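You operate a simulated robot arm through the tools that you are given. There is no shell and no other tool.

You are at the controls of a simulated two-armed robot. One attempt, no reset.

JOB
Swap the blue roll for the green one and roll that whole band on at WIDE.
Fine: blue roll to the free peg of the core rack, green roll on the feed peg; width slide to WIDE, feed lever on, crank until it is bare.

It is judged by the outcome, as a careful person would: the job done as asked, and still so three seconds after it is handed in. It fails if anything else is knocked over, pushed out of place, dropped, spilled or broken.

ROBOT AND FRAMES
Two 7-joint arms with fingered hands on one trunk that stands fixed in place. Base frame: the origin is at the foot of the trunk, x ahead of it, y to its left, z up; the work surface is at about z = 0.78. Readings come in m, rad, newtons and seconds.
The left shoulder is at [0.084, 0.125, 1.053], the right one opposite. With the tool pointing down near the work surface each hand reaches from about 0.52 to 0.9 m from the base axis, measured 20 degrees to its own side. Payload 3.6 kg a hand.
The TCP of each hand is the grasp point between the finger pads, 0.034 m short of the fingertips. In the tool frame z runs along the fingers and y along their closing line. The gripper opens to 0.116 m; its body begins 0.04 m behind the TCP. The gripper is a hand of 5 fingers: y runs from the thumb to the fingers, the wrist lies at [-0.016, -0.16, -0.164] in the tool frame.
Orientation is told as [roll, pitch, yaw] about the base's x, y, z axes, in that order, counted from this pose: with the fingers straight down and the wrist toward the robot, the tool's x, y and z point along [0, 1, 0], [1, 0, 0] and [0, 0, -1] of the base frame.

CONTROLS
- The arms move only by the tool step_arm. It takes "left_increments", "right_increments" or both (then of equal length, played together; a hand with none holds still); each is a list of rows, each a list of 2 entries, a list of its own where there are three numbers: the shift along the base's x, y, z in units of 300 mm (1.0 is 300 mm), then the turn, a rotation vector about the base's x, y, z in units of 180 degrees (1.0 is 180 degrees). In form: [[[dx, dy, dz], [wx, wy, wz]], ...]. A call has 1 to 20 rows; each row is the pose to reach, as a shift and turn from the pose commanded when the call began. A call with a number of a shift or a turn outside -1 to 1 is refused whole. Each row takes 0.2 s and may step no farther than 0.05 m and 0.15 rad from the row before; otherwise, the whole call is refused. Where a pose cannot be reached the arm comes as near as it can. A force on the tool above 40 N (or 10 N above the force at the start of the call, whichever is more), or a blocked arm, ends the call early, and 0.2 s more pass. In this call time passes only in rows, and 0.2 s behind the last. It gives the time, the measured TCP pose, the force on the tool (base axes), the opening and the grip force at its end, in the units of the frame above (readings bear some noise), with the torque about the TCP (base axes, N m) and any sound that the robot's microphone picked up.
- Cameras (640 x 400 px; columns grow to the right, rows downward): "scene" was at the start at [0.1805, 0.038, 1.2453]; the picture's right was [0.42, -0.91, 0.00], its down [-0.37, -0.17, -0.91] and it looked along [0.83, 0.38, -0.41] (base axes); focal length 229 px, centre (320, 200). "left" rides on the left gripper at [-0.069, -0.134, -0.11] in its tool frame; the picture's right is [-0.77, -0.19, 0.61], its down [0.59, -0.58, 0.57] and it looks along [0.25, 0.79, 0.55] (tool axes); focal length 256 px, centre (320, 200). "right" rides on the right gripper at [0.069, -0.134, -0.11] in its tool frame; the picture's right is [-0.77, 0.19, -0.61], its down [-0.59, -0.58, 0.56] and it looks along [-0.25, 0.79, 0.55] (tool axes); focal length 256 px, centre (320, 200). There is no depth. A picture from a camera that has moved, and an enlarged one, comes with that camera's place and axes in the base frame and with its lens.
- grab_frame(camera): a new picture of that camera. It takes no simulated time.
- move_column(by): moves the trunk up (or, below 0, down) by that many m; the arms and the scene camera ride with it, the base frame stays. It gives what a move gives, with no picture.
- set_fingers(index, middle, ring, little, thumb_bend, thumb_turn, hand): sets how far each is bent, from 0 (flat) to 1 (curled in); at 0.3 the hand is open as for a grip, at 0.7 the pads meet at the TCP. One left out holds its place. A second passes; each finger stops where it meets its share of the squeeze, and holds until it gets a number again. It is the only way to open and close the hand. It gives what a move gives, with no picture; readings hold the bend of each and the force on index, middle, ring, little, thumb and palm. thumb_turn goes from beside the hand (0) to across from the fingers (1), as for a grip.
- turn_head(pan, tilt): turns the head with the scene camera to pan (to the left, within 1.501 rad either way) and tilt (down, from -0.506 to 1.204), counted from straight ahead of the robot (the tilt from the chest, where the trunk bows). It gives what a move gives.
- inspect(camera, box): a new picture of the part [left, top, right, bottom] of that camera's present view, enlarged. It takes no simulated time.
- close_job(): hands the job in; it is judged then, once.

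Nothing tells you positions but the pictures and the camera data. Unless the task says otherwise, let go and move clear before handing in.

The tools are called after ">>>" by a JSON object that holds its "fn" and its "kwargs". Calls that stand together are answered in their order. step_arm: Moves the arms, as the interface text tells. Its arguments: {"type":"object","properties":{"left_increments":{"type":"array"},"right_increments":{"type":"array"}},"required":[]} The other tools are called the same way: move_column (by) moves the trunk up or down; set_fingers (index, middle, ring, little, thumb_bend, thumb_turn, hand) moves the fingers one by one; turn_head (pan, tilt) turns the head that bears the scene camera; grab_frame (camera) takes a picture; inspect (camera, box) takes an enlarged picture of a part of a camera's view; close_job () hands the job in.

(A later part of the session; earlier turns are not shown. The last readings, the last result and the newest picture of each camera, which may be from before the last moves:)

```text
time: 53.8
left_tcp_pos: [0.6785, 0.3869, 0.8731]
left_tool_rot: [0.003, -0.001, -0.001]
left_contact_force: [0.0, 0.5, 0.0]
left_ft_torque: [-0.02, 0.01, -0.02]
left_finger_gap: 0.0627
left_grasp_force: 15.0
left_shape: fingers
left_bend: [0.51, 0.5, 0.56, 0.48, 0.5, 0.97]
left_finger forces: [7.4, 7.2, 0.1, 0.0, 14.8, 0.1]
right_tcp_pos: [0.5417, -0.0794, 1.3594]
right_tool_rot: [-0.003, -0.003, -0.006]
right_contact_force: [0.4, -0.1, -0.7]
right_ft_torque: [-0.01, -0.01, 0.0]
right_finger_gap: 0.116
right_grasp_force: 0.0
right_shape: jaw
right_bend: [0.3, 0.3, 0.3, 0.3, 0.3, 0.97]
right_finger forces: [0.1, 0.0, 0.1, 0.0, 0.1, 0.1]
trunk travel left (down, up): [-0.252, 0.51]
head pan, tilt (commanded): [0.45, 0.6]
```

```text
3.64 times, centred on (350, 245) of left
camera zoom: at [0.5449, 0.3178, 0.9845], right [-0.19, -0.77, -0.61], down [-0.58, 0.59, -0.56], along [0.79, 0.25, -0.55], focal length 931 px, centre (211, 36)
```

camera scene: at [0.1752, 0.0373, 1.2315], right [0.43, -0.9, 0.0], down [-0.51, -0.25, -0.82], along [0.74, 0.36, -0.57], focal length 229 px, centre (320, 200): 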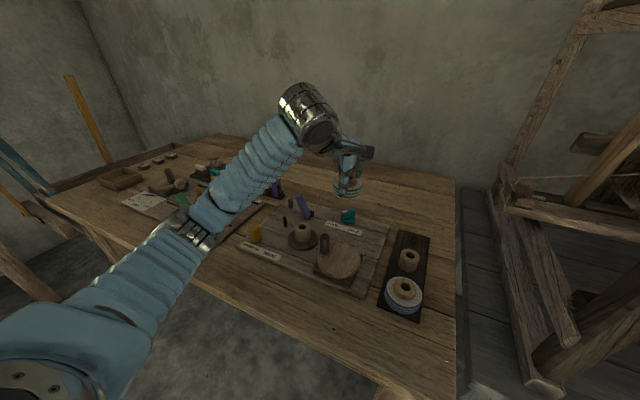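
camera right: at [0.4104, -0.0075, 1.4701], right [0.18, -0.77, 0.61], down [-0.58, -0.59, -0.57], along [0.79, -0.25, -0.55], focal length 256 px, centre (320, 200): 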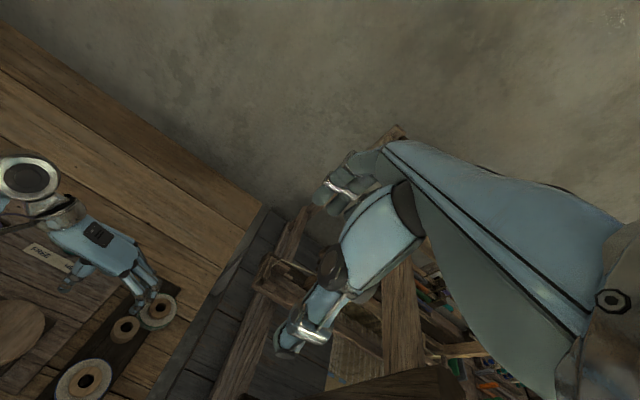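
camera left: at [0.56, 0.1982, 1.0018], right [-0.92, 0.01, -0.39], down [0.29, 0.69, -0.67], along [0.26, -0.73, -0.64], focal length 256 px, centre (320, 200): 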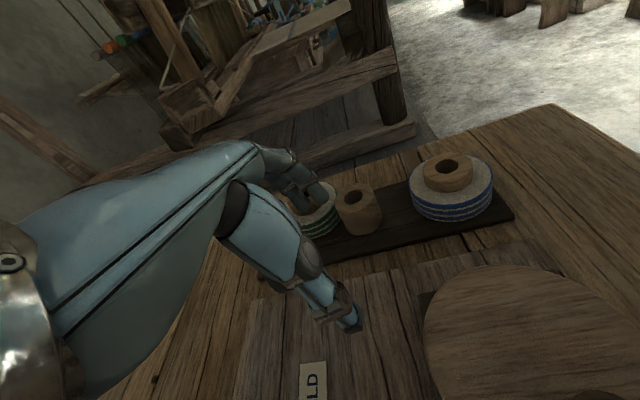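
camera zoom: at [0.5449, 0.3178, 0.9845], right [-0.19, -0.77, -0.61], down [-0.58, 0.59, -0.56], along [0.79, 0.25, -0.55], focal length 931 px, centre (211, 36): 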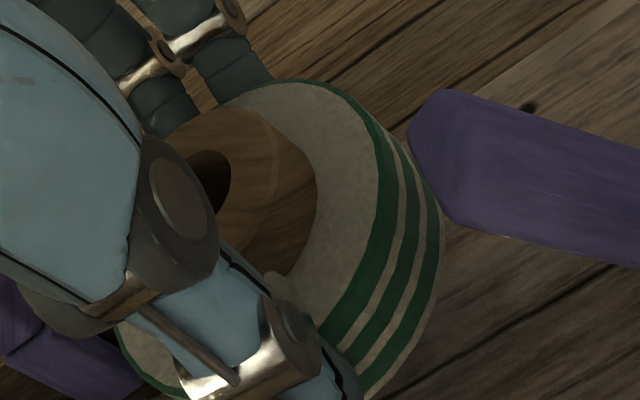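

The roll is centred over the peg as seen from the head (within 1 mm), and the lever just clears the rim. I'll lower it gently onto the peg.

>>> {"fn": "step_arm", "kwargs": {"left_increments": [[[0, 0, -0.017], [0, 0, 0]], [[0, 0, -0.034], [0, 0, 0]], [[0, 0, -0.051], [0, 0, 0]], [[0, 0, -0.068], [0, 0, 0]], [[0, 0, -0.085], [0, 0, 0]], [[0, 0, -0.1], [0, 0, 0]], [[0, 0, -0.11], [0, 0, 0]]]}}

>>> {"fn": "inspect", "kwargs": {"camera": "scene", "box": [265, 150, 325, 210]}}

>>> {"fn": "inspect", "kwargs": {"camera": "left", "box": [290, 190, 410, 300]}}

```text
time: 55.4
left_tcp_pos: [0.6798, 0.3885, 0.8414]
left_tool_rot: [0.003, 0.002, 0.0]
left_contact_force: [0.3, 0.4, -1.2]
left_ft_torque: [0.01, -0.01, -0.03]
left_finger_gap: 0.0628
left_grasp_force: 14.5
left_shape: fingers
left_bend: [0.51, 0.5, 0.56, 0.48, 0.5, 0.97]
left_finger forces: [7.5, 7.2, 0.0, 0.0, 14.8, 0.1]
right_tcp_pos: [0.5423, -0.0782, 1.36]
right_tool_rot: [-0.001, -0.001, -0.007]
right_contact_force: [-0.3, 0.5, 1.3]
right_ft_torque: [-0.01, -0.01, -0.01]
right_finger_gap: 0.1159
right_grasp_force: 0.2
right_shape: jaw
right_bend: [0.3, 0.3, 0.3, 0.3, 0.3, 0.97]
right_finger forces: [0.0, 0.0, 0.0, 0.0, 0.0, 0.1]
trunk travel left (down, up): [-0.252, 0.51]
head pan, tilt (commanded): [0.45, 0.6]
```

```text
6.67 times, centred on (295, 180) of scene
camera zoom: at [0.1752, 0.0376, 1.2315], right [0.44, -0.9, 0.0], down [-0.51, -0.25, -0.82], along [0.74, 0.36, -0.57], focal length 1524 px, centre (487, 333)
```

zoom: 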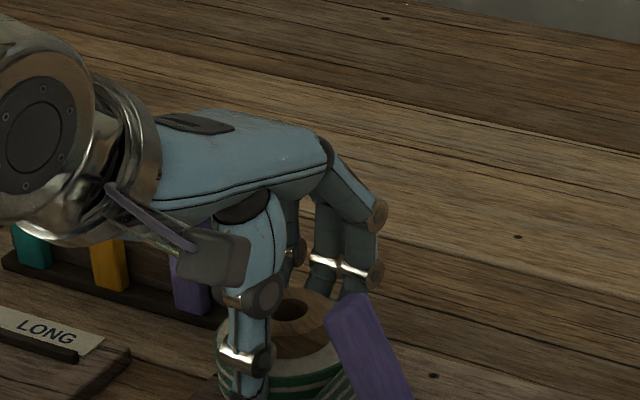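

```text
3.64 times, centred on (350, 245) of left
camera zoom: at [0.5447, 0.3182, 0.9517], right [-0.19, -0.77, -0.61], down [-0.58, 0.59, -0.56], along [0.8, 0.25, -0.55], focal length 931 px, centre (211, 36)
```

zoom: 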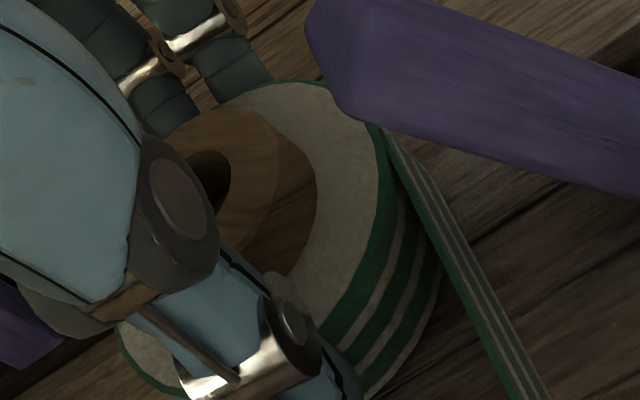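

The green band now runs to the guide post, so the roll is on the feed peg. I'll lower the last few millimetres until it seats.

>>> {"fn": "step_arm", "kwargs": {"left_increments": [[[0, 0, -0.006], [0, 0, 0]], [[0, 0, -0.011], [0, 0, 0]], [[0, 0, -0.015], [0, 0, 0]]]}}

```text
time: 56.2
left_tcp_pos: [0.6778, 0.3873, 0.8367]
left_tool_rot: [0.003, -0.005, -0.001]
left_contact_force: [1.1, -0.2, 5.0]
left_ft_torque: [-0.03, 0.06, 0.0]
left_finger_gap: 0.0627
left_grasp_force: 14.9
left_shape: fingers
left_bend: [0.51, 0.5, 0.56, 0.48, 0.5, 0.97]
left_finger forces: [7.6, 7.6, 0.0, 0.0, 14.8, 0.0]
right_tcp_pos: [0.5411, -0.0787, 1.3601]
right_tool_rot: [-0.003, -0.004, -0.007]
right_contact_force: [0.2, -0.2, 0.5]
right_ft_torque: [0.0, 0.0, -0.01]
right_finger_gap: 0.1158
right_grasp_force: 0.2
right_shape: jaw
right_bend: [0.3, 0.3, 0.3, 0.3, 0.3, 0.97]
right_finger forces: [0.1, 0.0, 0.1, 0.0, 0.0, 0.0]
trunk travel left (down, up): [-0.252, 0.51]
head pan, tilt (commanded): [0.45, 0.6]
```

It is seated (5 N upward). I'll release modestly and lift the hand clear.

>>> {"fn": "set_fingers", "kwargs": {"hand": "left", "index": 0.41, "middle": 0.41, "ring": 0.41, "little": 0.41, "thumb_bend": 0.41}}

>>> {"fn": "step_arm", "kwargs": {"left_increments": [[[0, 0, 0.03], [0, 0, 0]], [[0, 0, 0.08], [0, 0, 0]], [[0, 0, 0.16], [0, 0, 0]], [[0, 0, 0.26], [0, 0, 0]], [[0, 0, 0.38], [0, 0, 0]], [[0, 0, 0.48], [0, 0, 0]]]}}

>>> {"fn": "inspect", "kwargs": {"camera": "scene", "box": [220, 130, 380, 280]}}

>>> {"fn": "inspect", "kwargs": {"camera": "left", "box": [340, 230, 560, 400]}}

```text
time: 57.2
left_tcp_pos: [0.6783, 0.3864, 0.8369]
left_tool_rot: [0.002, 0.0, 0.0]
left_contact_force: [0.4, -0.6, -0.6]
left_ft_torque: [-0.02, 0.02, 0.0]
left_finger_gap: 0.0853
left_grasp_force: 0.1
left_shape: fingers
left_bend: [0.41, 0.41, 0.41, 0.41, 0.41, 0.97]
left_finger forces: [0.0, 0.0, 0.0, 0.0, 0.0, 0.0]
right_tcp_pos: [0.5412, -0.0784, 1.3604]
right_tool_rot: [-0.001, -0.002, -0.008]
right_contact_force: [-0.6, 0.0, -0.4]
right_ft_torque: [0.0, 0.02, -0.02]
right_finger_gap: 0.1158
right_grasp_force: 0.1
right_shape: jaw
right_bend: [0.3, 0.3, 0.3, 0.3, 0.3, 0.97]
right_finger forces: [0.0, 0.1, 0.0, 0.1, 0.0, 0.0]
trunk travel left (down, up): [-0.252, 0.51]
head pan, tilt (commanded): [0.45, 0.6]
```

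```text
time: 58.6
left_tcp_pos: [0.6787, 0.3886, 0.9797]
left_tool_rot: [0.004, 0.0, 0.0]
left_contact_force: [0.3, 0.4, 0.1]
left_ft_torque: [-0.02, 0.0, -0.01]
left_finger_gap: 0.0855
left_grasp_force: 0.0
left_shape: fingers
left_bend: [0.41, 0.41, 0.41, 0.41, 0.41, 0.97]
left_finger forces: [0.1, 0.0, 0.1, 0.1, 0.1, 0.1]
right_tcp_pos: [0.5417, -0.0799, 1.3607]
right_tool_rot: [0.0, -0.004, -0.008]
right_contact_force: [-0.7, -0.5, -0.2]
right_ft_torque: [0.02, -0.03, -0.05]
right_finger_gap: 0.1156
right_grasp_force: 0.0
right_shape: jaw
right_bend: [0.3, 0.3, 0.3, 0.3, 0.3, 0.97]
right_finger forces: [0.0, 0.0, 0.0, 0.0, 0.0, 0.0]
trunk travel left (down, up): [-0.252, 0.51]
head pan, tilt (commanded): [0.45, 0.6]
```

```text
2.67 times, centred on (300, 205) of scene
camera zoom: at [0.1749, 0.0373, 1.2316], right [0.44, -0.9, 0.0], down [-0.51, -0.25, -0.82], along [0.74, 0.36, -0.57], focal length 610 px, centre (373, 187)
```

zoom: 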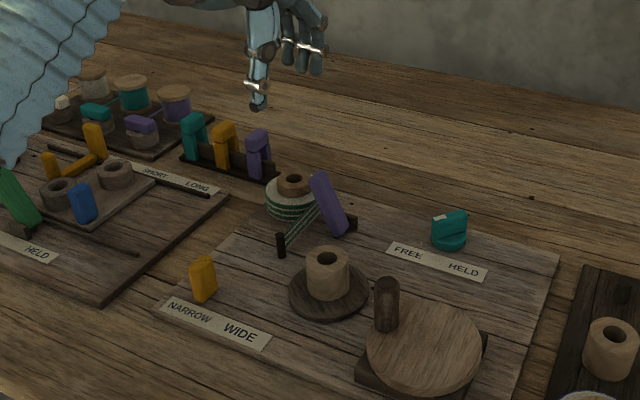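

```text
2.35 times, centred on (450, 315) of left
camera zoom: at [0.544, 0.3185, 1.092], right [-0.19, -0.77, -0.61], down [-0.58, 0.59, -0.56], along [0.79, 0.25, -0.55], focal length 602 px, centre (14, -71)
```

zoom: 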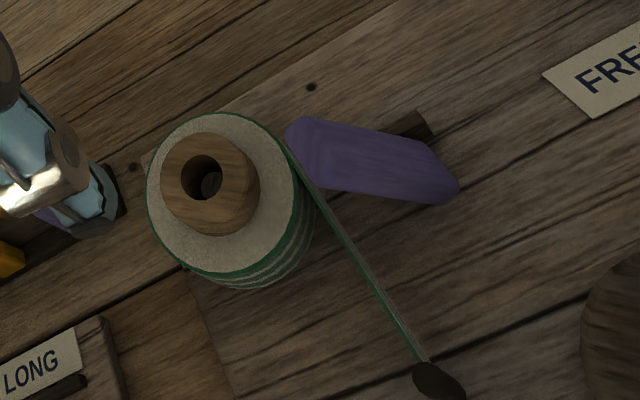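

The green roll sits on the feed peg with its band threaded. Next is the width slide; I'll zoom in on it.

>>> {"fn": "inspect", "kwargs": {"camera": "scene", "box": [255, 215, 315, 265]}}

>>> {"fn": "inspect", "kwargs": {"camera": "scene", "box": [285, 190, 345, 240]}}

```text
8.00 times, centred on (285, 240) of scene
camera zoom: at [0.1749, 0.0373, 1.2316], right [0.44, -0.9, 0.0], down [-0.51, -0.25, -0.82], along [0.74, 0.36, -0.57], focal length 1829 px, centre (600, -120)
```

zoom: 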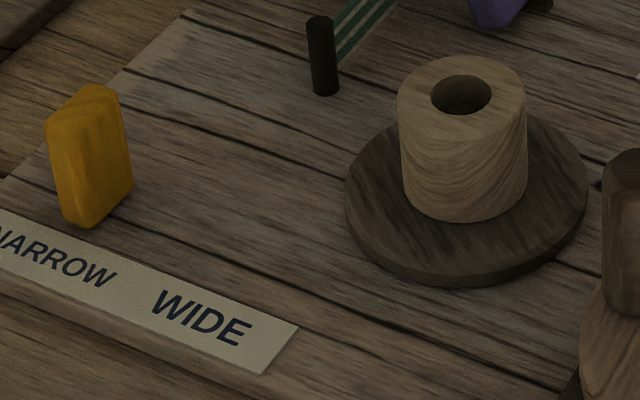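

```text
8.00 times, centred on (315, 215) of scene
camera zoom: at [0.1749, 0.0373, 1.2316], right [0.44, -0.9, 0.0], down [-0.51, -0.25, -0.82], along [0.74, 0.36, -0.57], focal length 1829 px, centre (360, 80)
```

zoom: 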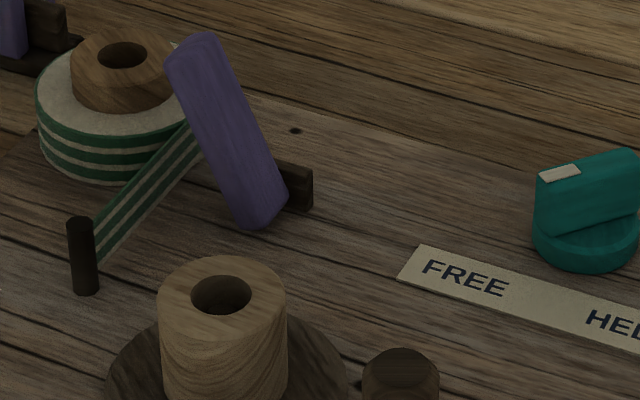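

The slide spans x 0.496–0.517, y 0.381–0.394 with its top at z 0.833, and WIDE lies about 59 mm toward −y. I'll pinch thumb, index and middle together, tuck the other fingers, and approach from its +y side to push it along.

>>> {"fn": "set_fingers", "kwargs": {"hand": "left", "index": 0.68, "middle": 0.68, "ring": 0.95, "little": 0.95, "thumb_bend": 0.68}}

>>> {"fn": "step_arm", "kwargs": {"left_increments": [[[-0.07, 0.015, 0], [0, 0, 0]], [[-0.14, 0.03, 0], [0, 0, 0]], [[-0.21, 0.045, 0], [0, 0, 0]], [[-0.28, 0.06, 0], [0, 0, 0]], [[-0.35, 0.075, 0], [0, 0, 0]], [[-0.42, 0.09, 0], [0, 0, 0]], [[-0.49, 0.105, -0.02], [0, 0, 0]], [[-0.55, 0.115, -0.06], [0, 0, 0]], [[-0.59, 0.12, -0.12], [0, 0, 0]], [[-0.59, 0.12, -0.18], [0, 0, 0]], [[-0.59, 0.12, -0.22], [0, 0, 0]], [[-0.59, 0.12, -0.22], [0, 0, 0]]]}}

>>> {"fn": "grab_frame", "kwargs": {"camera": "scene"}}

>>> {"fn": "grab_frame", "kwargs": {"camera": "left"}}

```text
time: 59.6
left_tcp_pos: [0.6781, 0.389, 0.981]
left_tool_rot: [0.004, -0.001, 0.0]
left_contact_force: [0.6, -0.2, -0.5]
left_ft_torque: [-0.01, -0.03, 0.0]
left_finger_gap: 0.0083
left_grasp_force: 0.1
left_shape: fingers
left_bend: [0.68, 0.68, 0.95, 0.95, 0.68, 0.97]
left_finger forces: [0.0, 0.0, 0.0, 0.0, 0.0, 0.0]
right_tcp_pos: [0.5416, -0.078, 1.3609]
right_tool_rot: [-0.002, -0.003, -0.007]
right_contact_force: [-0.1, -0.4, -1.0]
right_ft_torque: [-0.01, 0.01, -0.01]
right_finger_gap: 0.1156
right_grasp_force: 0.0
right_shape: jaw
right_bend: [0.3, 0.3, 0.3, 0.3, 0.3, 0.97]
right_finger forces: [0.0, 0.0, 0.0, 0.1, 0.0, 0.0]
trunk travel left (down, up): [-0.252, 0.51]
head pan, tilt (commanded): [0.45, 0.6]
```

```text
time: 62.2
left_tcp_pos: [0.5018, 0.423, 0.9133]
left_tool_rot: [0.005, 0.0, 0.003]
left_contact_force: [0.4, -0.3, 0.3]
left_ft_torque: [0.01, 0.0, -0.02]
left_finger_gap: 0.008
left_grasp_force: 0.0
left_shape: fingers
left_bend: [0.68, 0.68, 0.95, 0.95, 0.68, 0.97]
left_finger forces: [0.1, 0.0, 0.0, 0.0, 0.0, 0.1]
right_tcp_pos: [0.5419, -0.0787, 1.3604]
right_tool_rot: [-0.002, -0.004, -0.006]
right_contact_force: [0.4, 0.2, -0.5]
right_ft_torque: [-0.02, 0.0, -0.02]
right_finger_gap: 0.1161
right_grasp_force: 0.1
right_shape: jaw
right_bend: [0.3, 0.3, 0.3, 0.3, 0.3, 0.97]
right_finger forces: [0.0, 0.1, 0.0, 0.0, 0.1, 0.0]
trunk travel left (down, up): [-0.252, 0.51]
head pan, tilt (commanded): [0.45, 0.6]
```

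```text
taken
camera scene: at [0.175, 0.0375, 1.2316], right [0.44, -0.9, 0.0], down [-0.51, -0.25, -0.82], along [0.74, 0.36, -0.57], focal length 229 px, centre (320, 200)
```

scene: 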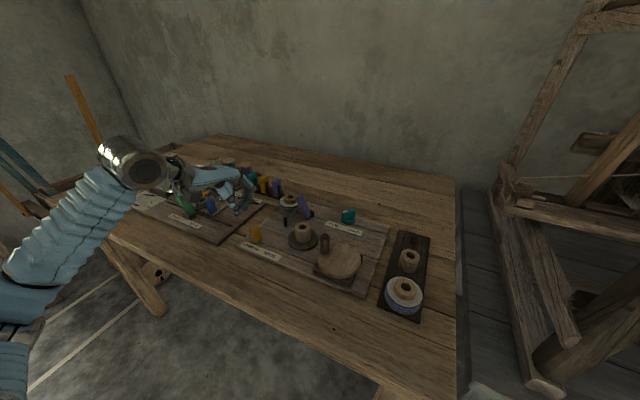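

```text
taken
camera left: at [0.3678, 0.3536, 1.0252], right [-0.19, -0.77, -0.61], down [-0.58, 0.59, -0.56], along [0.8, 0.25, -0.55], focal length 256 px, centre (320, 200)
```

left: 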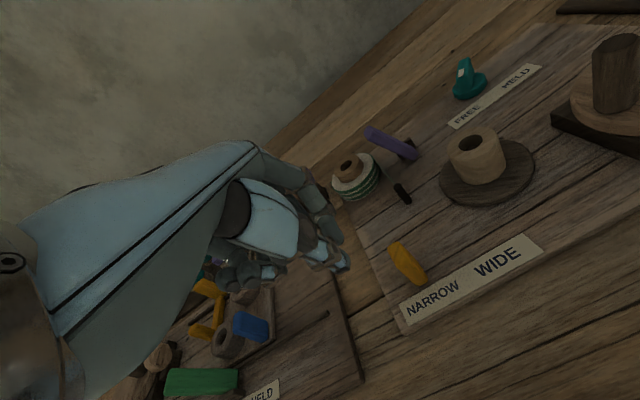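

The pinched fingertips are beside and above the slide. I'll zoom in for the relative positions.

>>> {"fn": "inspect", "kwargs": {"camera": "scene", "box": [200, 160, 300, 260]}}

>>> {"fn": "inspect", "kwargs": {"camera": "left", "box": [290, 190, 450, 340]}}

```text
4.00 times, centred on (250, 210) of scene
camera zoom: at [0.175, 0.0375, 1.2316], right [0.44, -0.9, 0.0], down [-0.51, -0.25, -0.82], along [0.74, 0.36, -0.57], focal length 915 px, centre (600, 160)
```

zoom: 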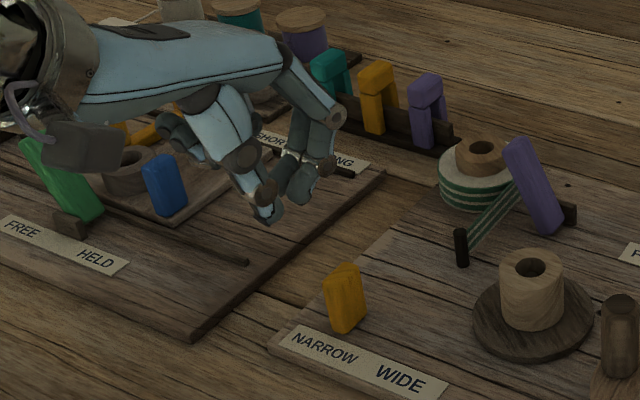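

```text
2.67 times, centred on (370, 265) of left
camera zoom: at [0.3678, 0.3536, 1.0252], right [-0.19, -0.77, -0.61], down [-0.58, 0.59, -0.56], along [0.8, 0.25, -0.55], focal length 683 px, centre (187, 27)
```

zoom: 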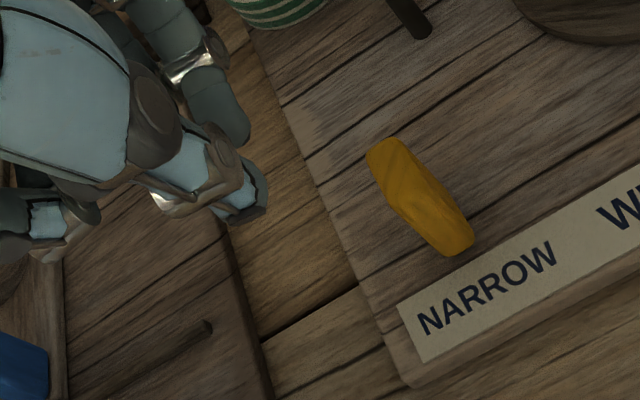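

Index tip is at about (0.517, 0.416) before descent, so I'll shift 7 mm toward the robot and lower beside the slide.

>>> {"fn": "step_arm", "kwargs": {"left_increments": [[[-0.02, 0, -0.04], [0, 0, 0]], [[-0.023, 0, -0.1], [0, 0, 0]], [[-0.023, 0, -0.16], [0, 0, 0]], [[-0.023, 0, -0.21], [0, 0, 0]], [[-0.023, 0, -0.248], [0, 0, 0]], [[-0.023, 0, -0.248], [0, 0, 0]]]}}

>>> {"fn": "inspect", "kwargs": {"camera": "scene", "box": [220, 180, 300, 260]}}

>>> {"fn": "inspect", "kwargs": {"camera": "left", "box": [290, 190, 450, 340]}}

```text
time: 63.6
left_tcp_pos: [0.4945, 0.4234, 0.8398]
left_tool_rot: [0.004, 0.0, 0.0]
left_contact_force: [0.0, 0.6, 0.1]
left_ft_torque: [0.03, -0.02, 0.01]
left_finger_gap: 0.0084
left_grasp_force: 0.0
left_shape: fingers
left_bend: [0.68, 0.68, 0.95, 0.95, 0.68, 0.97]
left_finger forces: [0.0, 0.0, 0.1, 0.0, 0.0, 0.1]
right_tcp_pos: [0.5418, -0.079, 1.3611]
right_tool_rot: [-0.002, -0.002, -0.009]
right_contact_force: [0.6, 0.2, 0.0]
right_ft_torque: [-0.02, 0.01, 0.02]
right_finger_gap: 0.1157
right_grasp_force: 0.1
right_shape: jaw
right_bend: [0.3, 0.3, 0.3, 0.3, 0.3, 0.97]
right_finger forces: [0.0, 0.0, 0.1, 0.0, 0.0, 0.0]
trunk travel left (down, up): [-0.252, 0.51]
head pan, tilt (commanded): [0.45, 0.6]
```

```text
5.00 times, centred on (260, 220) of scene
camera zoom: at [0.175, 0.0375, 1.2316], right [0.44, -0.9, 0.0], down [-0.51, -0.25, -0.82], along [0.74, 0.36, -0.57], focal length 1143 px, centre (620, 100)
```

zoom: 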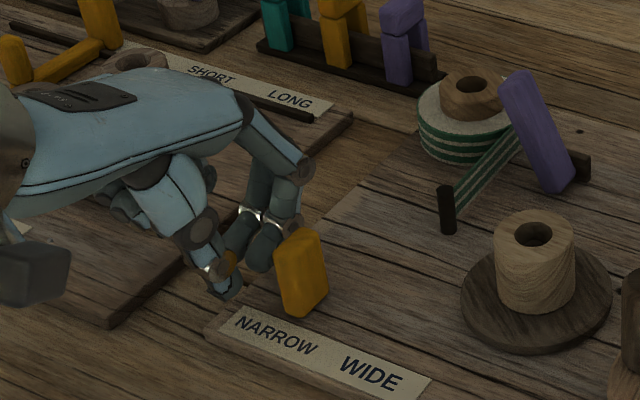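

```text
2.67 times, centred on (370, 265) of left
camera zoom: at [0.3606, 0.3539, 0.951], right [-0.19, -0.77, -0.61], down [-0.58, 0.59, -0.56], along [0.8, 0.25, -0.55], focal length 683 px, centre (187, 27)
```

zoom: 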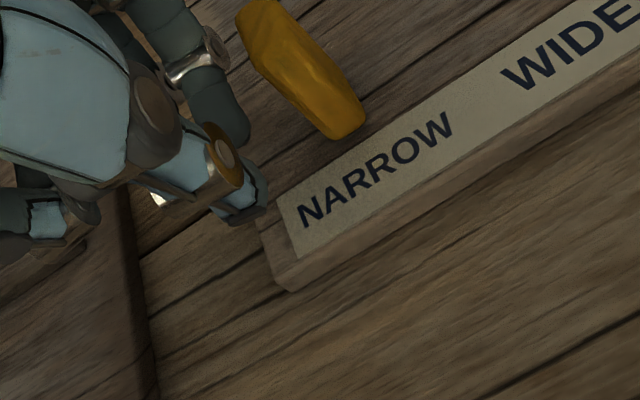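

Index tip is beside the slide's +y face. I'll push toward −y in small steps, first about 45 mm, and look.

>>> {"fn": "step_arm", "kwargs": {"left_increments": [[[0, -0.02, 0], [0, 0, 0]], [[0, -0.04, 0], [0, 0, 0]], [[0, -0.06, 0], [0, 0, 0]], [[0, -0.08, 0], [0, 0, 0]], [[0, -0.1, 0], [0, 0, 0]], [[0, -0.12, 0], [0, 0, 0]], [[0, -0.14, 0], [0, 0, 0]], [[0, -0.15, 0], [0, 0, 0]]]}}

>>> {"fn": "inspect", "kwargs": {"camera": "scene", "box": [220, 180, 320, 270]}}

```text
time: 65.4
left_tcp_pos: [0.4927, 0.3786, 0.8394]
left_tool_rot: [0.002, 0.0, -0.001]
left_contact_force: [-0.9, 0.5, 0.5]
left_ft_torque: [0.02, 0.0, 0.02]
left_finger_gap: 0.0083
left_grasp_force: 0.5
left_shape: fingers
left_bend: [0.68, 0.68, 0.95, 0.95, 0.68, 0.97]
left_finger forces: [0.9, 0.0, 0.0, 0.0, 0.0, 0.1]
right_tcp_pos: [0.5425, -0.0786, 1.3597]
right_tool_rot: [-0.001, -0.004, -0.007]
right_contact_force: [0.4, 0.0, 0.1]
right_ft_torque: [-0.04, 0.0, 0.0]
right_finger_gap: 0.1161
right_grasp_force: 0.1
right_shape: jaw
right_bend: [0.3, 0.3, 0.3, 0.3, 0.3, 0.97]
right_finger forces: [0.0, 0.0, 0.0, 0.0, 0.0, 0.0]
trunk travel left (down, up): [-0.252, 0.51]
head pan, tilt (commanded): [0.45, 0.6]
```

```text
4.44 times, centred on (270, 225) of scene
camera zoom: at [0.175, 0.0376, 1.2316], right [0.44, -0.9, 0.0], down [-0.51, -0.25, -0.82], along [0.74, 0.36, -0.57], focal length 1016 px, centre (542, 89)
```

zoom: 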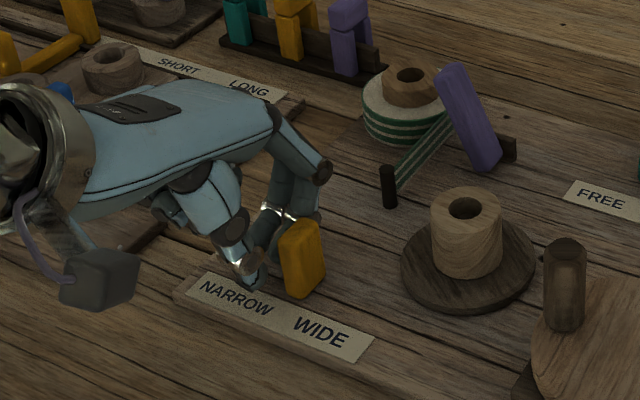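

The slide is moving easily (about 29 mm so far). I'll push the remaining ~30 mm in finer steps.

>>> {"fn": "step_arm", "kwargs": {"left_increments": [[[0, -0.015, 0], [0, 0, 0]], [[0, -0.03, 0], [0, 0, 0]], [[0, -0.045, 0], [0, 0, 0]], [[0, -0.06, 0], [0, 0, 0]], [[0, -0.075, 0], [0, 0, 0]], [[0, -0.085, 0], [0, 0, 0]], [[0, -0.095, 0], [0, 0, 0]]]}}

>>> {"fn": "inspect", "kwargs": {"camera": "scene", "box": [220, 180, 320, 270]}}

```text
time: 67.0
left_tcp_pos: [0.4944, 0.3508, 0.8398]
left_tool_rot: [0.004, 0.0, -0.001]
left_contact_force: [1.2, 0.3, 0.6]
left_ft_torque: [-0.01, -0.05, 0.04]
left_finger_gap: 0.0081
left_grasp_force: 0.2
left_shape: fingers
left_bend: [0.68, 0.68, 0.95, 0.95, 0.68, 0.97]
left_finger forces: [0.9, 0.1, 0.1, 0.1, 0.0, 0.0]
right_tcp_pos: [0.5423, -0.078, 1.3614]
right_tool_rot: [-0.002, -0.003, -0.007]
right_contact_force: [-0.4, -0.2, -0.3]
right_ft_torque: [0.01, 0.0, 0.02]
right_finger_gap: 0.1158
right_grasp_force: 0.1
right_shape: jaw
right_bend: [0.3, 0.3, 0.3, 0.3, 0.3, 0.97]
right_finger forces: [0.0, 0.0, 0.1, 0.0, 0.0, 0.0]
trunk travel left (down, up): [-0.252, 0.51]
head pan, tilt (commanded): [0.45, 0.6]
```

```text
4.44 times, centred on (270, 225) of scene
camera zoom: at [0.175, 0.0375, 1.2316], right [0.44, -0.9, 0.0], down [-0.51, -0.25, -0.82], along [0.74, 0.36, -0.57], focal length 1016 px, centre (542, 89)
```

zoom: 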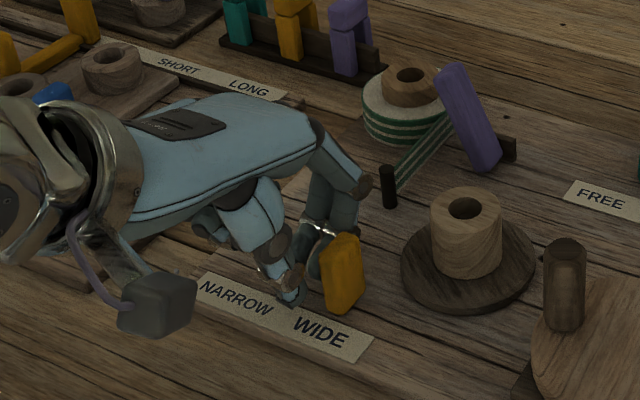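

The slide is nearly at WIDE (moved 58 mm). I'll nudge on gently to find its end stop.

>>> {"fn": "step_arm", "kwargs": {"left_increments": [[[0, -0.005, 0], [0, 0, 0]], [[0, -0.01, 0], [0, 0, 0]], [[0, -0.015, 0], [0, 0, 0]]]}}

>>> {"fn": "inspect", "kwargs": {"camera": "scene", "box": [260, 200, 320, 260]}}

```text
time: 67.8
left_tcp_pos: [0.4934, 0.3468, 0.8408]
left_tool_rot: [0.007, 0.001, 0.003]
left_contact_force: [2.4, 10.1, 1.4]
left_ft_torque: [0.25, -0.02, 0.24]
left_finger_gap: 0.0078
left_grasp_force: 5.1
left_shape: fingers
left_bend: [0.68, 0.68, 0.95, 0.95, 0.68, 0.97]
left_finger forces: [9.9, 0.0, 0.1, 0.1, 0.0, 0.1]
right_tcp_pos: [0.542, -0.0778, 1.3609]
right_tool_rot: [-0.002, -0.003, -0.009]
right_contact_force: [-0.1, 0.1, 0.9]
right_ft_torque: [0.01, -0.03, 0.01]
right_finger_gap: 0.1159
right_grasp_force: 0.1
right_shape: jaw
right_bend: [0.3, 0.3, 0.3, 0.3, 0.3, 0.97]
right_finger forces: [0.1, 0.0, 0.0, 0.1, 0.0, 0.0]
trunk travel left (down, up): [-0.252, 0.51]
head pan, tilt (commanded): [0.45, 0.6]
```

```text
6.67 times, centred on (290, 230) of scene
camera zoom: at [0.1749, 0.0389, 1.2316], right [0.44, -0.9, 0.0], down [-0.51, -0.25, -0.82], along [0.74, 0.36, -0.57], focal length 1524 px, centre (520, 0)
```

zoom: 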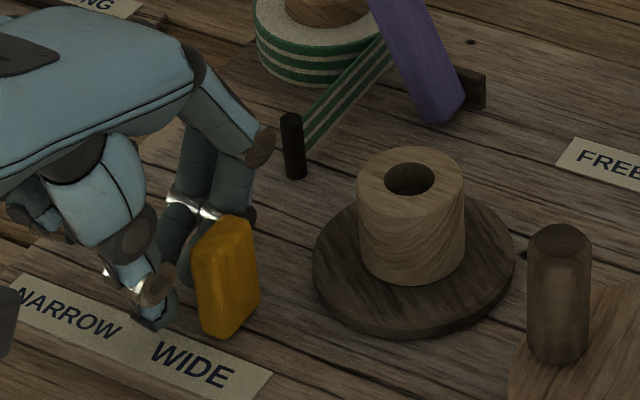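

The slide hit its end stop at WIDE (10 N). I'll back the finger off and rise.

>>> {"fn": "step_arm", "kwargs": {"left_increments": [[[0, 0.03, 0], [0, 0, 0]], [[0, 0.06, 0.02], [0, 0, 0]], [[0, 0.07, 0.1], [0, 0, 0]], [[0, 0.07, 0.2], [0, 0, 0]], [[0.05, 0.07, 0.3], [0, 0, 0]], [[0.12, 0.07, 0.4], [0, 0, 0]], [[0.2, 0.06, 0.46], [0, 0, 0]]]}}

>>> {"fn": "set_fingers", "kwargs": {"hand": "left", "index": 0.66, "middle": 0.95, "ring": 0.95, "little": 0.95, "thumb_bend": 0.6}}

>>> {"fn": "inspect", "kwargs": {"camera": "scene", "box": [240, 170, 360, 270]}}

>>> {"fn": "grab_frame", "kwargs": {"camera": "left"}}

```text
time: 69.4
left_tcp_pos: [0.5554, 0.3637, 0.9773]
left_tool_rot: [0.003, 0.001, 0.001]
left_contact_force: [0.0, -1.0, 0.2]
left_ft_torque: [-0.02, 0.01, 0.0]
left_finger_gap: 0.0081
left_grasp_force: 0.0
left_shape: fingers
left_bend: [0.68, 0.68, 0.95, 0.95, 0.68, 0.97]
left_finger forces: [0.0, 0.0, 0.0, 0.2, 0.0, 0.0]
right_tcp_pos: [0.5423, -0.0794, 1.361]
right_tool_rot: [-0.001, -0.003, -0.007]
right_contact_force: [-0.1, -1.2, -0.6]
right_ft_torque: [0.0, -0.02, -0.01]
right_finger_gap: 0.1158
right_grasp_force: 0.0
right_shape: jaw
right_bend: [0.3, 0.3, 0.3, 0.3, 0.3, 0.97]
right_finger forces: [0.0, 0.1, 0.0, 0.1, 0.1, 0.1]
trunk travel left (down, up): [-0.252, 0.51]
head pan, tilt (commanded): [0.45, 0.6]
```

```text
time: 70.4
left_tcp_pos: [0.5548, 0.3645, 0.9786]
left_tool_rot: [0.004, 0.0, -0.001]
left_contact_force: [-0.3, -0.3, 0.5]
left_ft_torque: [0.03, 0.02, -0.02]
left_finger_gap: 0.0216
left_grasp_force: 0.0
left_shape: fingers
left_bend: [0.66, 0.95, 0.95, 0.95, 0.6, 0.97]
left_finger forces: [0.0, 0.1, 0.0, 0.0, 0.0, 0.0]
right_tcp_pos: [0.543, -0.0785, 1.3609]
right_tool_rot: [-0.001, -0.004, -0.007]
right_contact_force: [1.0, 0.1, -0.5]
right_ft_torque: [0.03, 0.0, 0.03]
right_finger_gap: 0.116
right_grasp_force: 0.1
right_shape: jaw
right_bend: [0.3, 0.3, 0.3, 0.3, 0.3, 0.97]
right_finger forces: [0.0, 0.0, 0.0, 0.0, 0.0, 0.0]
trunk travel left (down, up): [-0.252, 0.51]
head pan, tilt (commanded): [0.45, 0.6]
```

```text
4.00 times, centred on (300, 220) of scene
camera zoom: at [0.1751, 0.0376, 1.2316], right [0.44, -0.9, 0.0], down [-0.51, -0.25, -0.82], along [0.74, 0.36, -0.57], focal length 915 px, centre (400, 120)
```

zoom: 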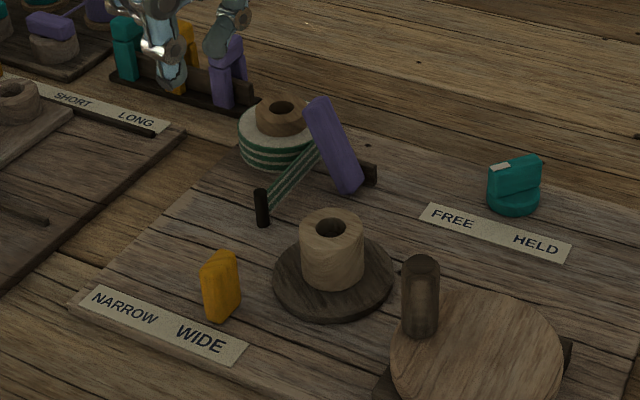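

```text
taken
camera left: at [0.4205, 0.2952, 1.0895], right [-0.19, -0.77, -0.61], down [-0.58, 0.59, -0.56], along [0.8, 0.25, -0.55], focal length 256 px, centre (320, 200)
```

left: 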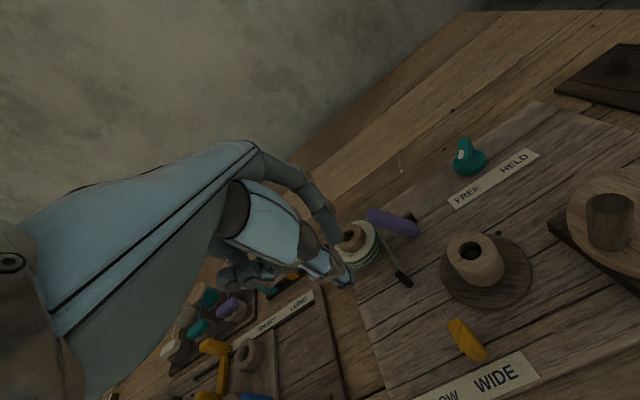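

The slide sits at WIDE. Now I'll zoom on the lever and on the index fingertip to plan the lever push.

>>> {"fn": "inspect", "kwargs": {"camera": "scene", "box": [275, 130, 345, 220]}}

>>> {"fn": "inspect", "kwargs": {"camera": "left", "box": [290, 180, 430, 300]}}

```text
4.44 times, centred on (310, 175) of scene
camera zoom: at [0.1751, 0.0376, 1.2316], right [0.44, -0.9, 0.0], down [-0.51, -0.25, -0.82], along [0.74, 0.36, -0.57], focal length 1016 px, centre (364, 311)
```

zoom: 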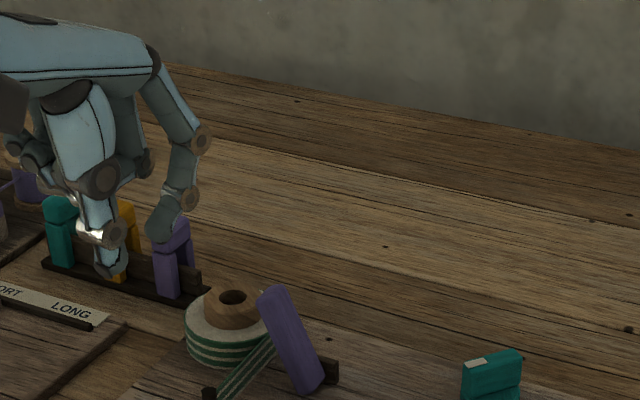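

```text
3.33 times, centred on (360, 240) of left
camera zoom: at [0.4205, 0.2952, 1.0895], right [-0.19, -0.77, -0.61], down [-0.58, 0.59, -0.56], along [0.8, 0.25, -0.55], focal length 853 px, centre (187, 67)
```

zoom: 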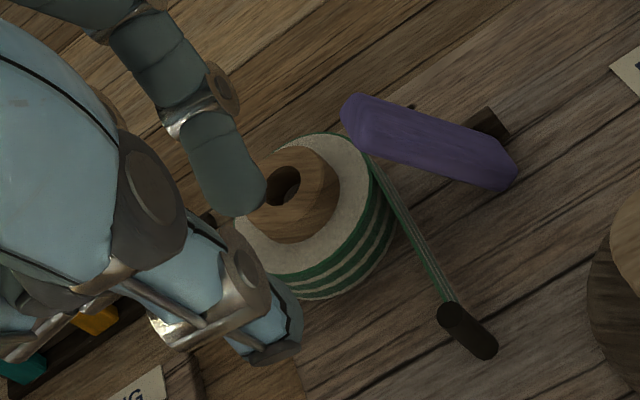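

Lever top is at about (0.6575, 0.339, 0.861); the index tip sits about 18 mm ahead of and 42 mm below the TCP. I'll place the index on the lever's +y side, above the roll's hub.

>>> {"fn": "step_arm", "kwargs": {"left_increments": [[[0.06, 0.005, -0.02], [0, 0, 0]], [[0.12, 0.01, -0.04], [0, 0, 0]], [[0.18, 0.015, -0.06], [0, 0, 0]], [[0.24, 0.02, -0.09], [0, 0, 0]], [[0.285, 0.025, -0.14], [0, 0, 0]], [[0.29, 0.027, -0.2], [0, 0, 0]], [[0.29, 0.027, -0.25], [0, 0, 0]], [[0.29, 0.027, -0.28], [0, 0, 0]], [[0.29, 0.027, -0.28], [0, 0, 0]]]}}

>>> {"fn": "inspect", "kwargs": {"camera": "scene", "box": [265, 145, 335, 215]}}

>>> {"fn": "inspect", "kwargs": {"camera": "left", "box": [290, 180, 430, 300]}}

```text
time: 72.4
left_tcp_pos: [0.6411, 0.3718, 0.8936]
left_tool_rot: [0.005, 0.0, 0.0]
left_contact_force: [-1.4, 0.4, 0.1]
left_ft_torque: [-0.01, 0.0, -0.01]
left_finger_gap: 0.0215
left_grasp_force: 0.1
left_shape: fingers
left_bend: [0.66, 0.95, 0.95, 0.95, 0.6, 0.97]
left_finger forces: [0.0, 0.0, 0.0, 0.1, 0.1, 0.1]
right_tcp_pos: [0.5419, -0.0789, 1.3614]
right_tool_rot: [-0.002, -0.004, -0.007]
right_contact_force: [-0.2, 0.2, 0.1]
right_ft_torque: [0.0, 0.0, -0.02]
right_finger_gap: 0.1158
right_grasp_force: 0.1
right_shape: jaw
right_bend: [0.3, 0.3, 0.3, 0.3, 0.3, 0.97]
right_finger forces: [0.0, 0.0, 0.1, 0.0, 0.1, 0.0]
trunk travel left (down, up): [-0.252, 0.51]
head pan, tilt (commanded): [0.45, 0.6]
```

```text
5.71 times, centred on (300, 180) of scene
camera zoom: at [0.1751, 0.0376, 1.2316], right [0.44, -0.9, 0.0], down [-0.51, -0.25, -0.82], along [0.74, 0.36, -0.57], focal length 1307 px, centre (434, 314)
```

zoom: 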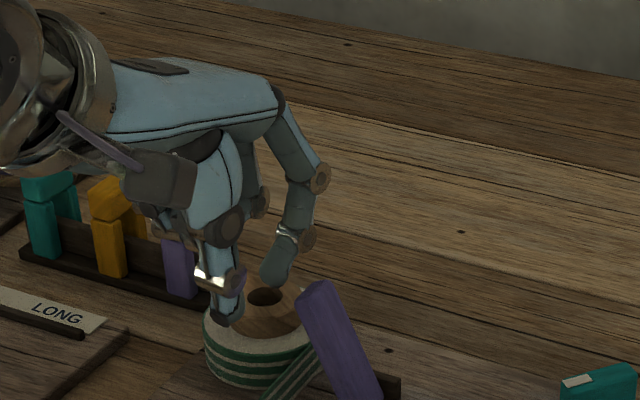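

```text
3.33 times, centred on (360, 240) of left
camera zoom: at [0.5073, 0.3029, 1.0051], right [-0.19, -0.77, -0.61], down [-0.58, 0.59, -0.56], along [0.8, 0.25, -0.55], focal length 853 px, centre (187, 67)
```

zoom: 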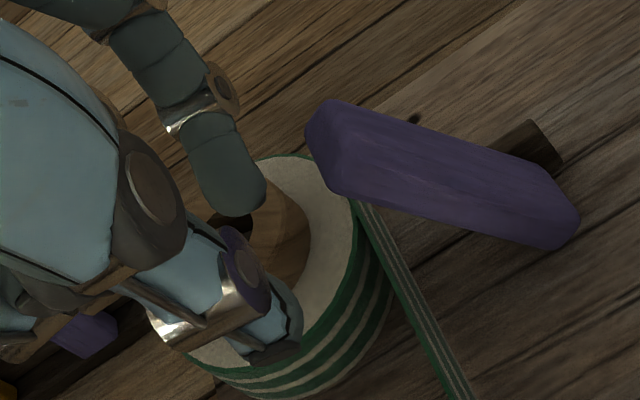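

The index is just beside the lever's top on the +y side. I'll lower 14 mm and push toward −y in small steps.

>>> {"fn": "step_arm", "kwargs": {"left_increments": [[[0, 0, -0.025], [0, 0, 0]], [[0, 0, -0.047], [0, 0, 0]], [[0, -0.02, -0.047], [0, 0, 0]], [[0, -0.04, -0.047], [0, 0, 0]], [[0, -0.06, -0.047], [0, 0, 0]], [[0, -0.08, -0.047], [0, 0, 0]], [[0, -0.1, -0.047], [0, 0, 0]]]}}

>>> {"fn": "inspect", "kwargs": {"camera": "scene", "box": [265, 145, 335, 215]}}

>>> {"fn": "inspect", "kwargs": {"camera": "left", "box": [290, 180, 430, 300]}}

```text
time: 74.0
left_tcp_pos: [0.6403, 0.3424, 0.8796]
left_tool_rot: [0.003, -0.001, 0.0]
left_contact_force: [1.1, 1.0, 1.3]
left_ft_torque: [0.01, 0.0, -0.01]
left_finger_gap: 0.0216
left_grasp_force: 0.9
left_shape: fingers
left_bend: [0.66, 0.95, 0.95, 0.95, 0.6, 0.97]
left_finger forces: [0.9, 0.0, 0.0, 0.0, 0.1, 0.0]
right_tcp_pos: [0.5416, -0.0789, 1.3601]
right_tool_rot: [-0.001, -0.003, -0.008]
right_contact_force: [0.0, -0.6, 0.4]
right_ft_torque: [-0.02, 0.01, 0.01]
right_finger_gap: 0.1157
right_grasp_force: 0.1
right_shape: jaw
right_bend: [0.3, 0.3, 0.3, 0.3, 0.3, 0.97]
right_finger forces: [0.1, 0.0, 0.0, 0.0, 0.0, 0.1]
trunk travel left (down, up): [-0.252, 0.51]
head pan, tilt (commanded): [0.45, 0.6]
```

```text
5.71 times, centred on (300, 180) of scene
camera zoom: at [0.1751, 0.0376, 1.2316], right [0.44, -0.9, 0.0], down [-0.51, -0.25, -0.82], along [0.74, 0.36, -0.57], focal length 1307 px, centre (434, 314)
```

zoom: 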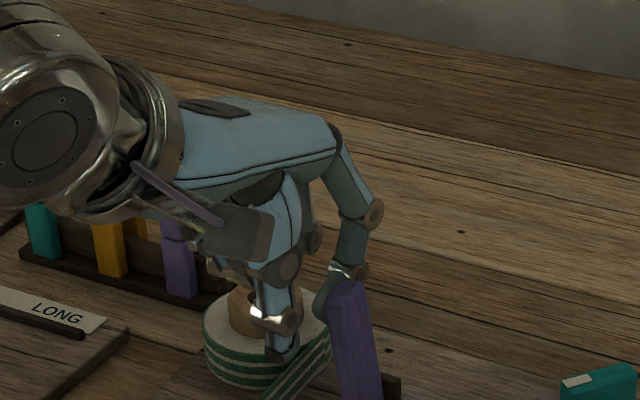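

```text
3.33 times, centred on (360, 240) of left
camera zoom: at [0.5079, 0.2725, 0.991], right [-0.19, -0.77, -0.61], down [-0.58, 0.59, -0.56], along [0.79, 0.25, -0.55], focal length 853 px, centre (187, 67)
```

zoom: 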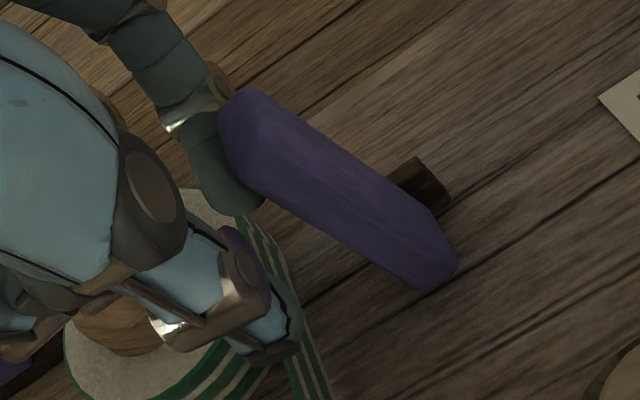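

The lever turns easily under the finger. I'll keep pushing past the vertical.

>>> {"fn": "step_arm", "kwargs": {"left_increments": [[[0, -0.02, 0], [0, 0, 0]], [[0, -0.04, 0], [0, 0, 0]], [[0, -0.06, 0], [0, 0, 0]], [[0, -0.08, 0], [0, 0, 0]], [[0, -0.1, 0], [0, 0, 0]], [[0, -0.12, 0], [0, 0, 0]]]}}

>>> {"fn": "inspect", "kwargs": {"camera": "scene", "box": [265, 145, 345, 225]}}

>>> {"fn": "inspect", "kwargs": {"camera": "left", "box": [290, 180, 430, 300]}}

```text
time: 75.4
left_tcp_pos: [0.6409, 0.3109, 0.8794]
left_tool_rot: [0.006, -0.001, 0.007]
left_contact_force: [2.1, 13.7, 0.7]
left_ft_torque: [0.5, -0.03, 0.2]
left_finger_gap: 0.0215
left_grasp_force: 6.4
left_shape: fingers
left_bend: [0.66, 0.95, 0.95, 0.95, 0.6, 0.97]
left_finger forces: [13.6, 0.0, 0.0, 0.1, 0.0, 0.0]
right_tcp_pos: [0.5419, -0.075, 1.3613]
right_tool_rot: [-0.004, -0.002, -0.006]
right_contact_force: [-1.3, -0.2, -0.2]
right_ft_torque: [0.0, -0.01, 0.0]
right_finger_gap: 0.116
right_grasp_force: 0.1
right_shape: jaw
right_bend: [0.3, 0.3, 0.3, 0.3, 0.3, 0.97]
right_finger forces: [0.1, 0.0, 0.1, 0.1, 0.0, 0.0]
trunk travel left (down, up): [-0.252, 0.51]
head pan, tilt (commanded): [0.45, 0.6]
```

```text
5.00 times, centred on (305, 185) of scene
camera zoom: at [0.1753, 0.0406, 1.2315], right [0.44, -0.9, 0.0], down [-0.51, -0.25, -0.82], along [0.74, 0.36, -0.57], focal length 1143 px, centre (395, 275)
```

zoom: 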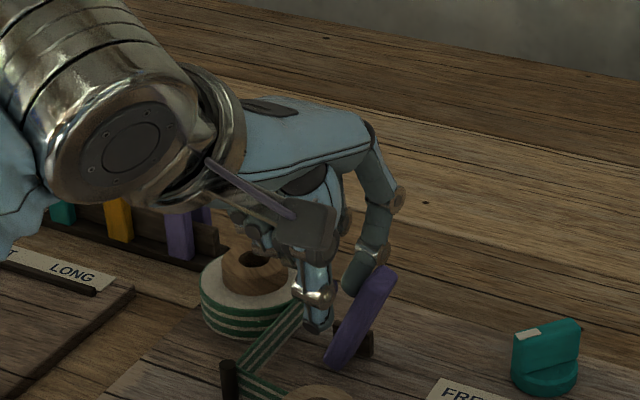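

```text
3.33 times, centred on (360, 240) of left
camera zoom: at [0.5083, 0.2401, 0.9901], right [-0.18, -0.77, -0.62], down [-0.58, 0.59, -0.56], along [0.79, 0.26, -0.55], focal length 853 px, centre (187, 67)
```

zoom: 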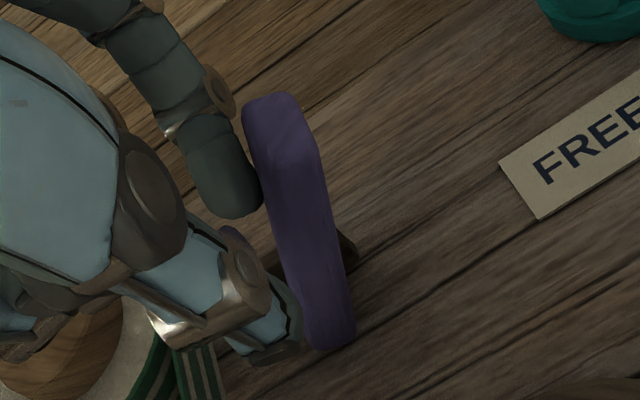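

The lever reached its other stop (14 N) and the band now runs on from the guide post to the take-up core, so the feed is on. I'll back off and rise.

>>> {"fn": "step_arm", "kwargs": {"left_increments": [[[0, 0.02, 0], [0, 0, 0]], [[0, 0.04, 0.02], [0, 0, 0]], [[0, 0.04, 0.08], [0, 0, 0]], [[0, 0.04, 0.16], [0, 0, 0]], [[0, 0.04, 0.26], [0, 0, 0]], [[0, 0.1, 0.32], [0, 0, 0]], [[-0.04, 0.2, 0.34], [0, 0, 0]], [[-0.08, 0.3, 0.34], [0, 0, 0]]]}}

>>> {"fn": "inspect", "kwargs": {"camera": "scene", "box": [250, 160, 370, 290]}}

>>> {"fn": "grab_frame", "kwargs": {"camera": "left"}}

```text
time: 77.2
left_tcp_pos: [0.6167, 0.397, 0.9816]
left_tool_rot: [0.005, 0.0, 0.001]
left_contact_force: [-0.5, 0.2, -0.4]
left_ft_torque: [-0.01, -0.01, -0.02]
left_finger_gap: 0.0216
left_grasp_force: 0.0
left_shape: fingers
left_bend: [0.66, 0.95, 0.95, 0.95, 0.6, 0.97]
left_finger forces: [0.0, 0.1, 0.0, 0.0, 0.0, 0.1]
right_tcp_pos: [0.5401, -0.0793, 1.3605]
right_tool_rot: [-0.001, -0.005, -0.007]
right_contact_force: [0.2, 0.6, 0.5]
right_ft_torque: [-0.01, 0.01, -0.02]
right_finger_gap: 0.1157
right_grasp_force: 0.1
right_shape: jaw
right_bend: [0.3, 0.3, 0.3, 0.3, 0.3, 0.97]
right_finger forces: [0.1, 0.0, 0.0, 0.0, 0.0, 0.0]
trunk travel left (down, up): [-0.252, 0.51]
head pan, tilt (commanded): [0.45, 0.6]
```

```text
3.08 times, centred on (310, 225) of scene
camera zoom: at [0.1748, 0.0386, 1.2316], right [0.44, -0.9, 0.0], down [-0.51, -0.25, -0.82], along [0.74, 0.36, -0.57], focal length 704 px, centre (351, 123)
```

zoom: 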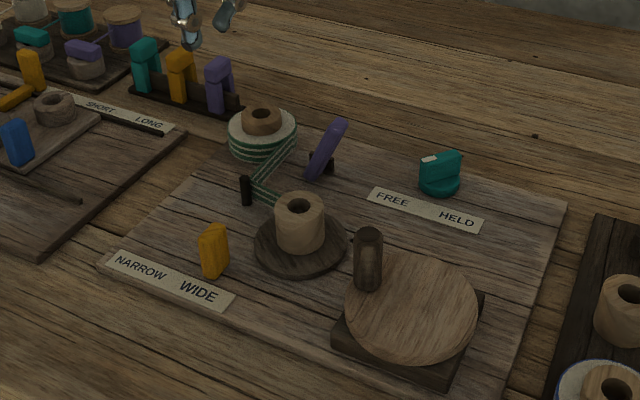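

```text
taken
camera left: at [0.4835, 0.3274, 1.0929], right [-0.19, -0.77, -0.61], down [-0.58, 0.59, -0.56], along [0.8, 0.25, -0.55], focal length 256 px, centre (320, 200)
```

left: 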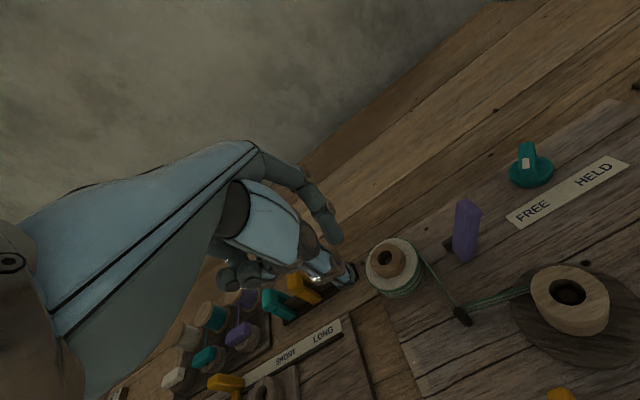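

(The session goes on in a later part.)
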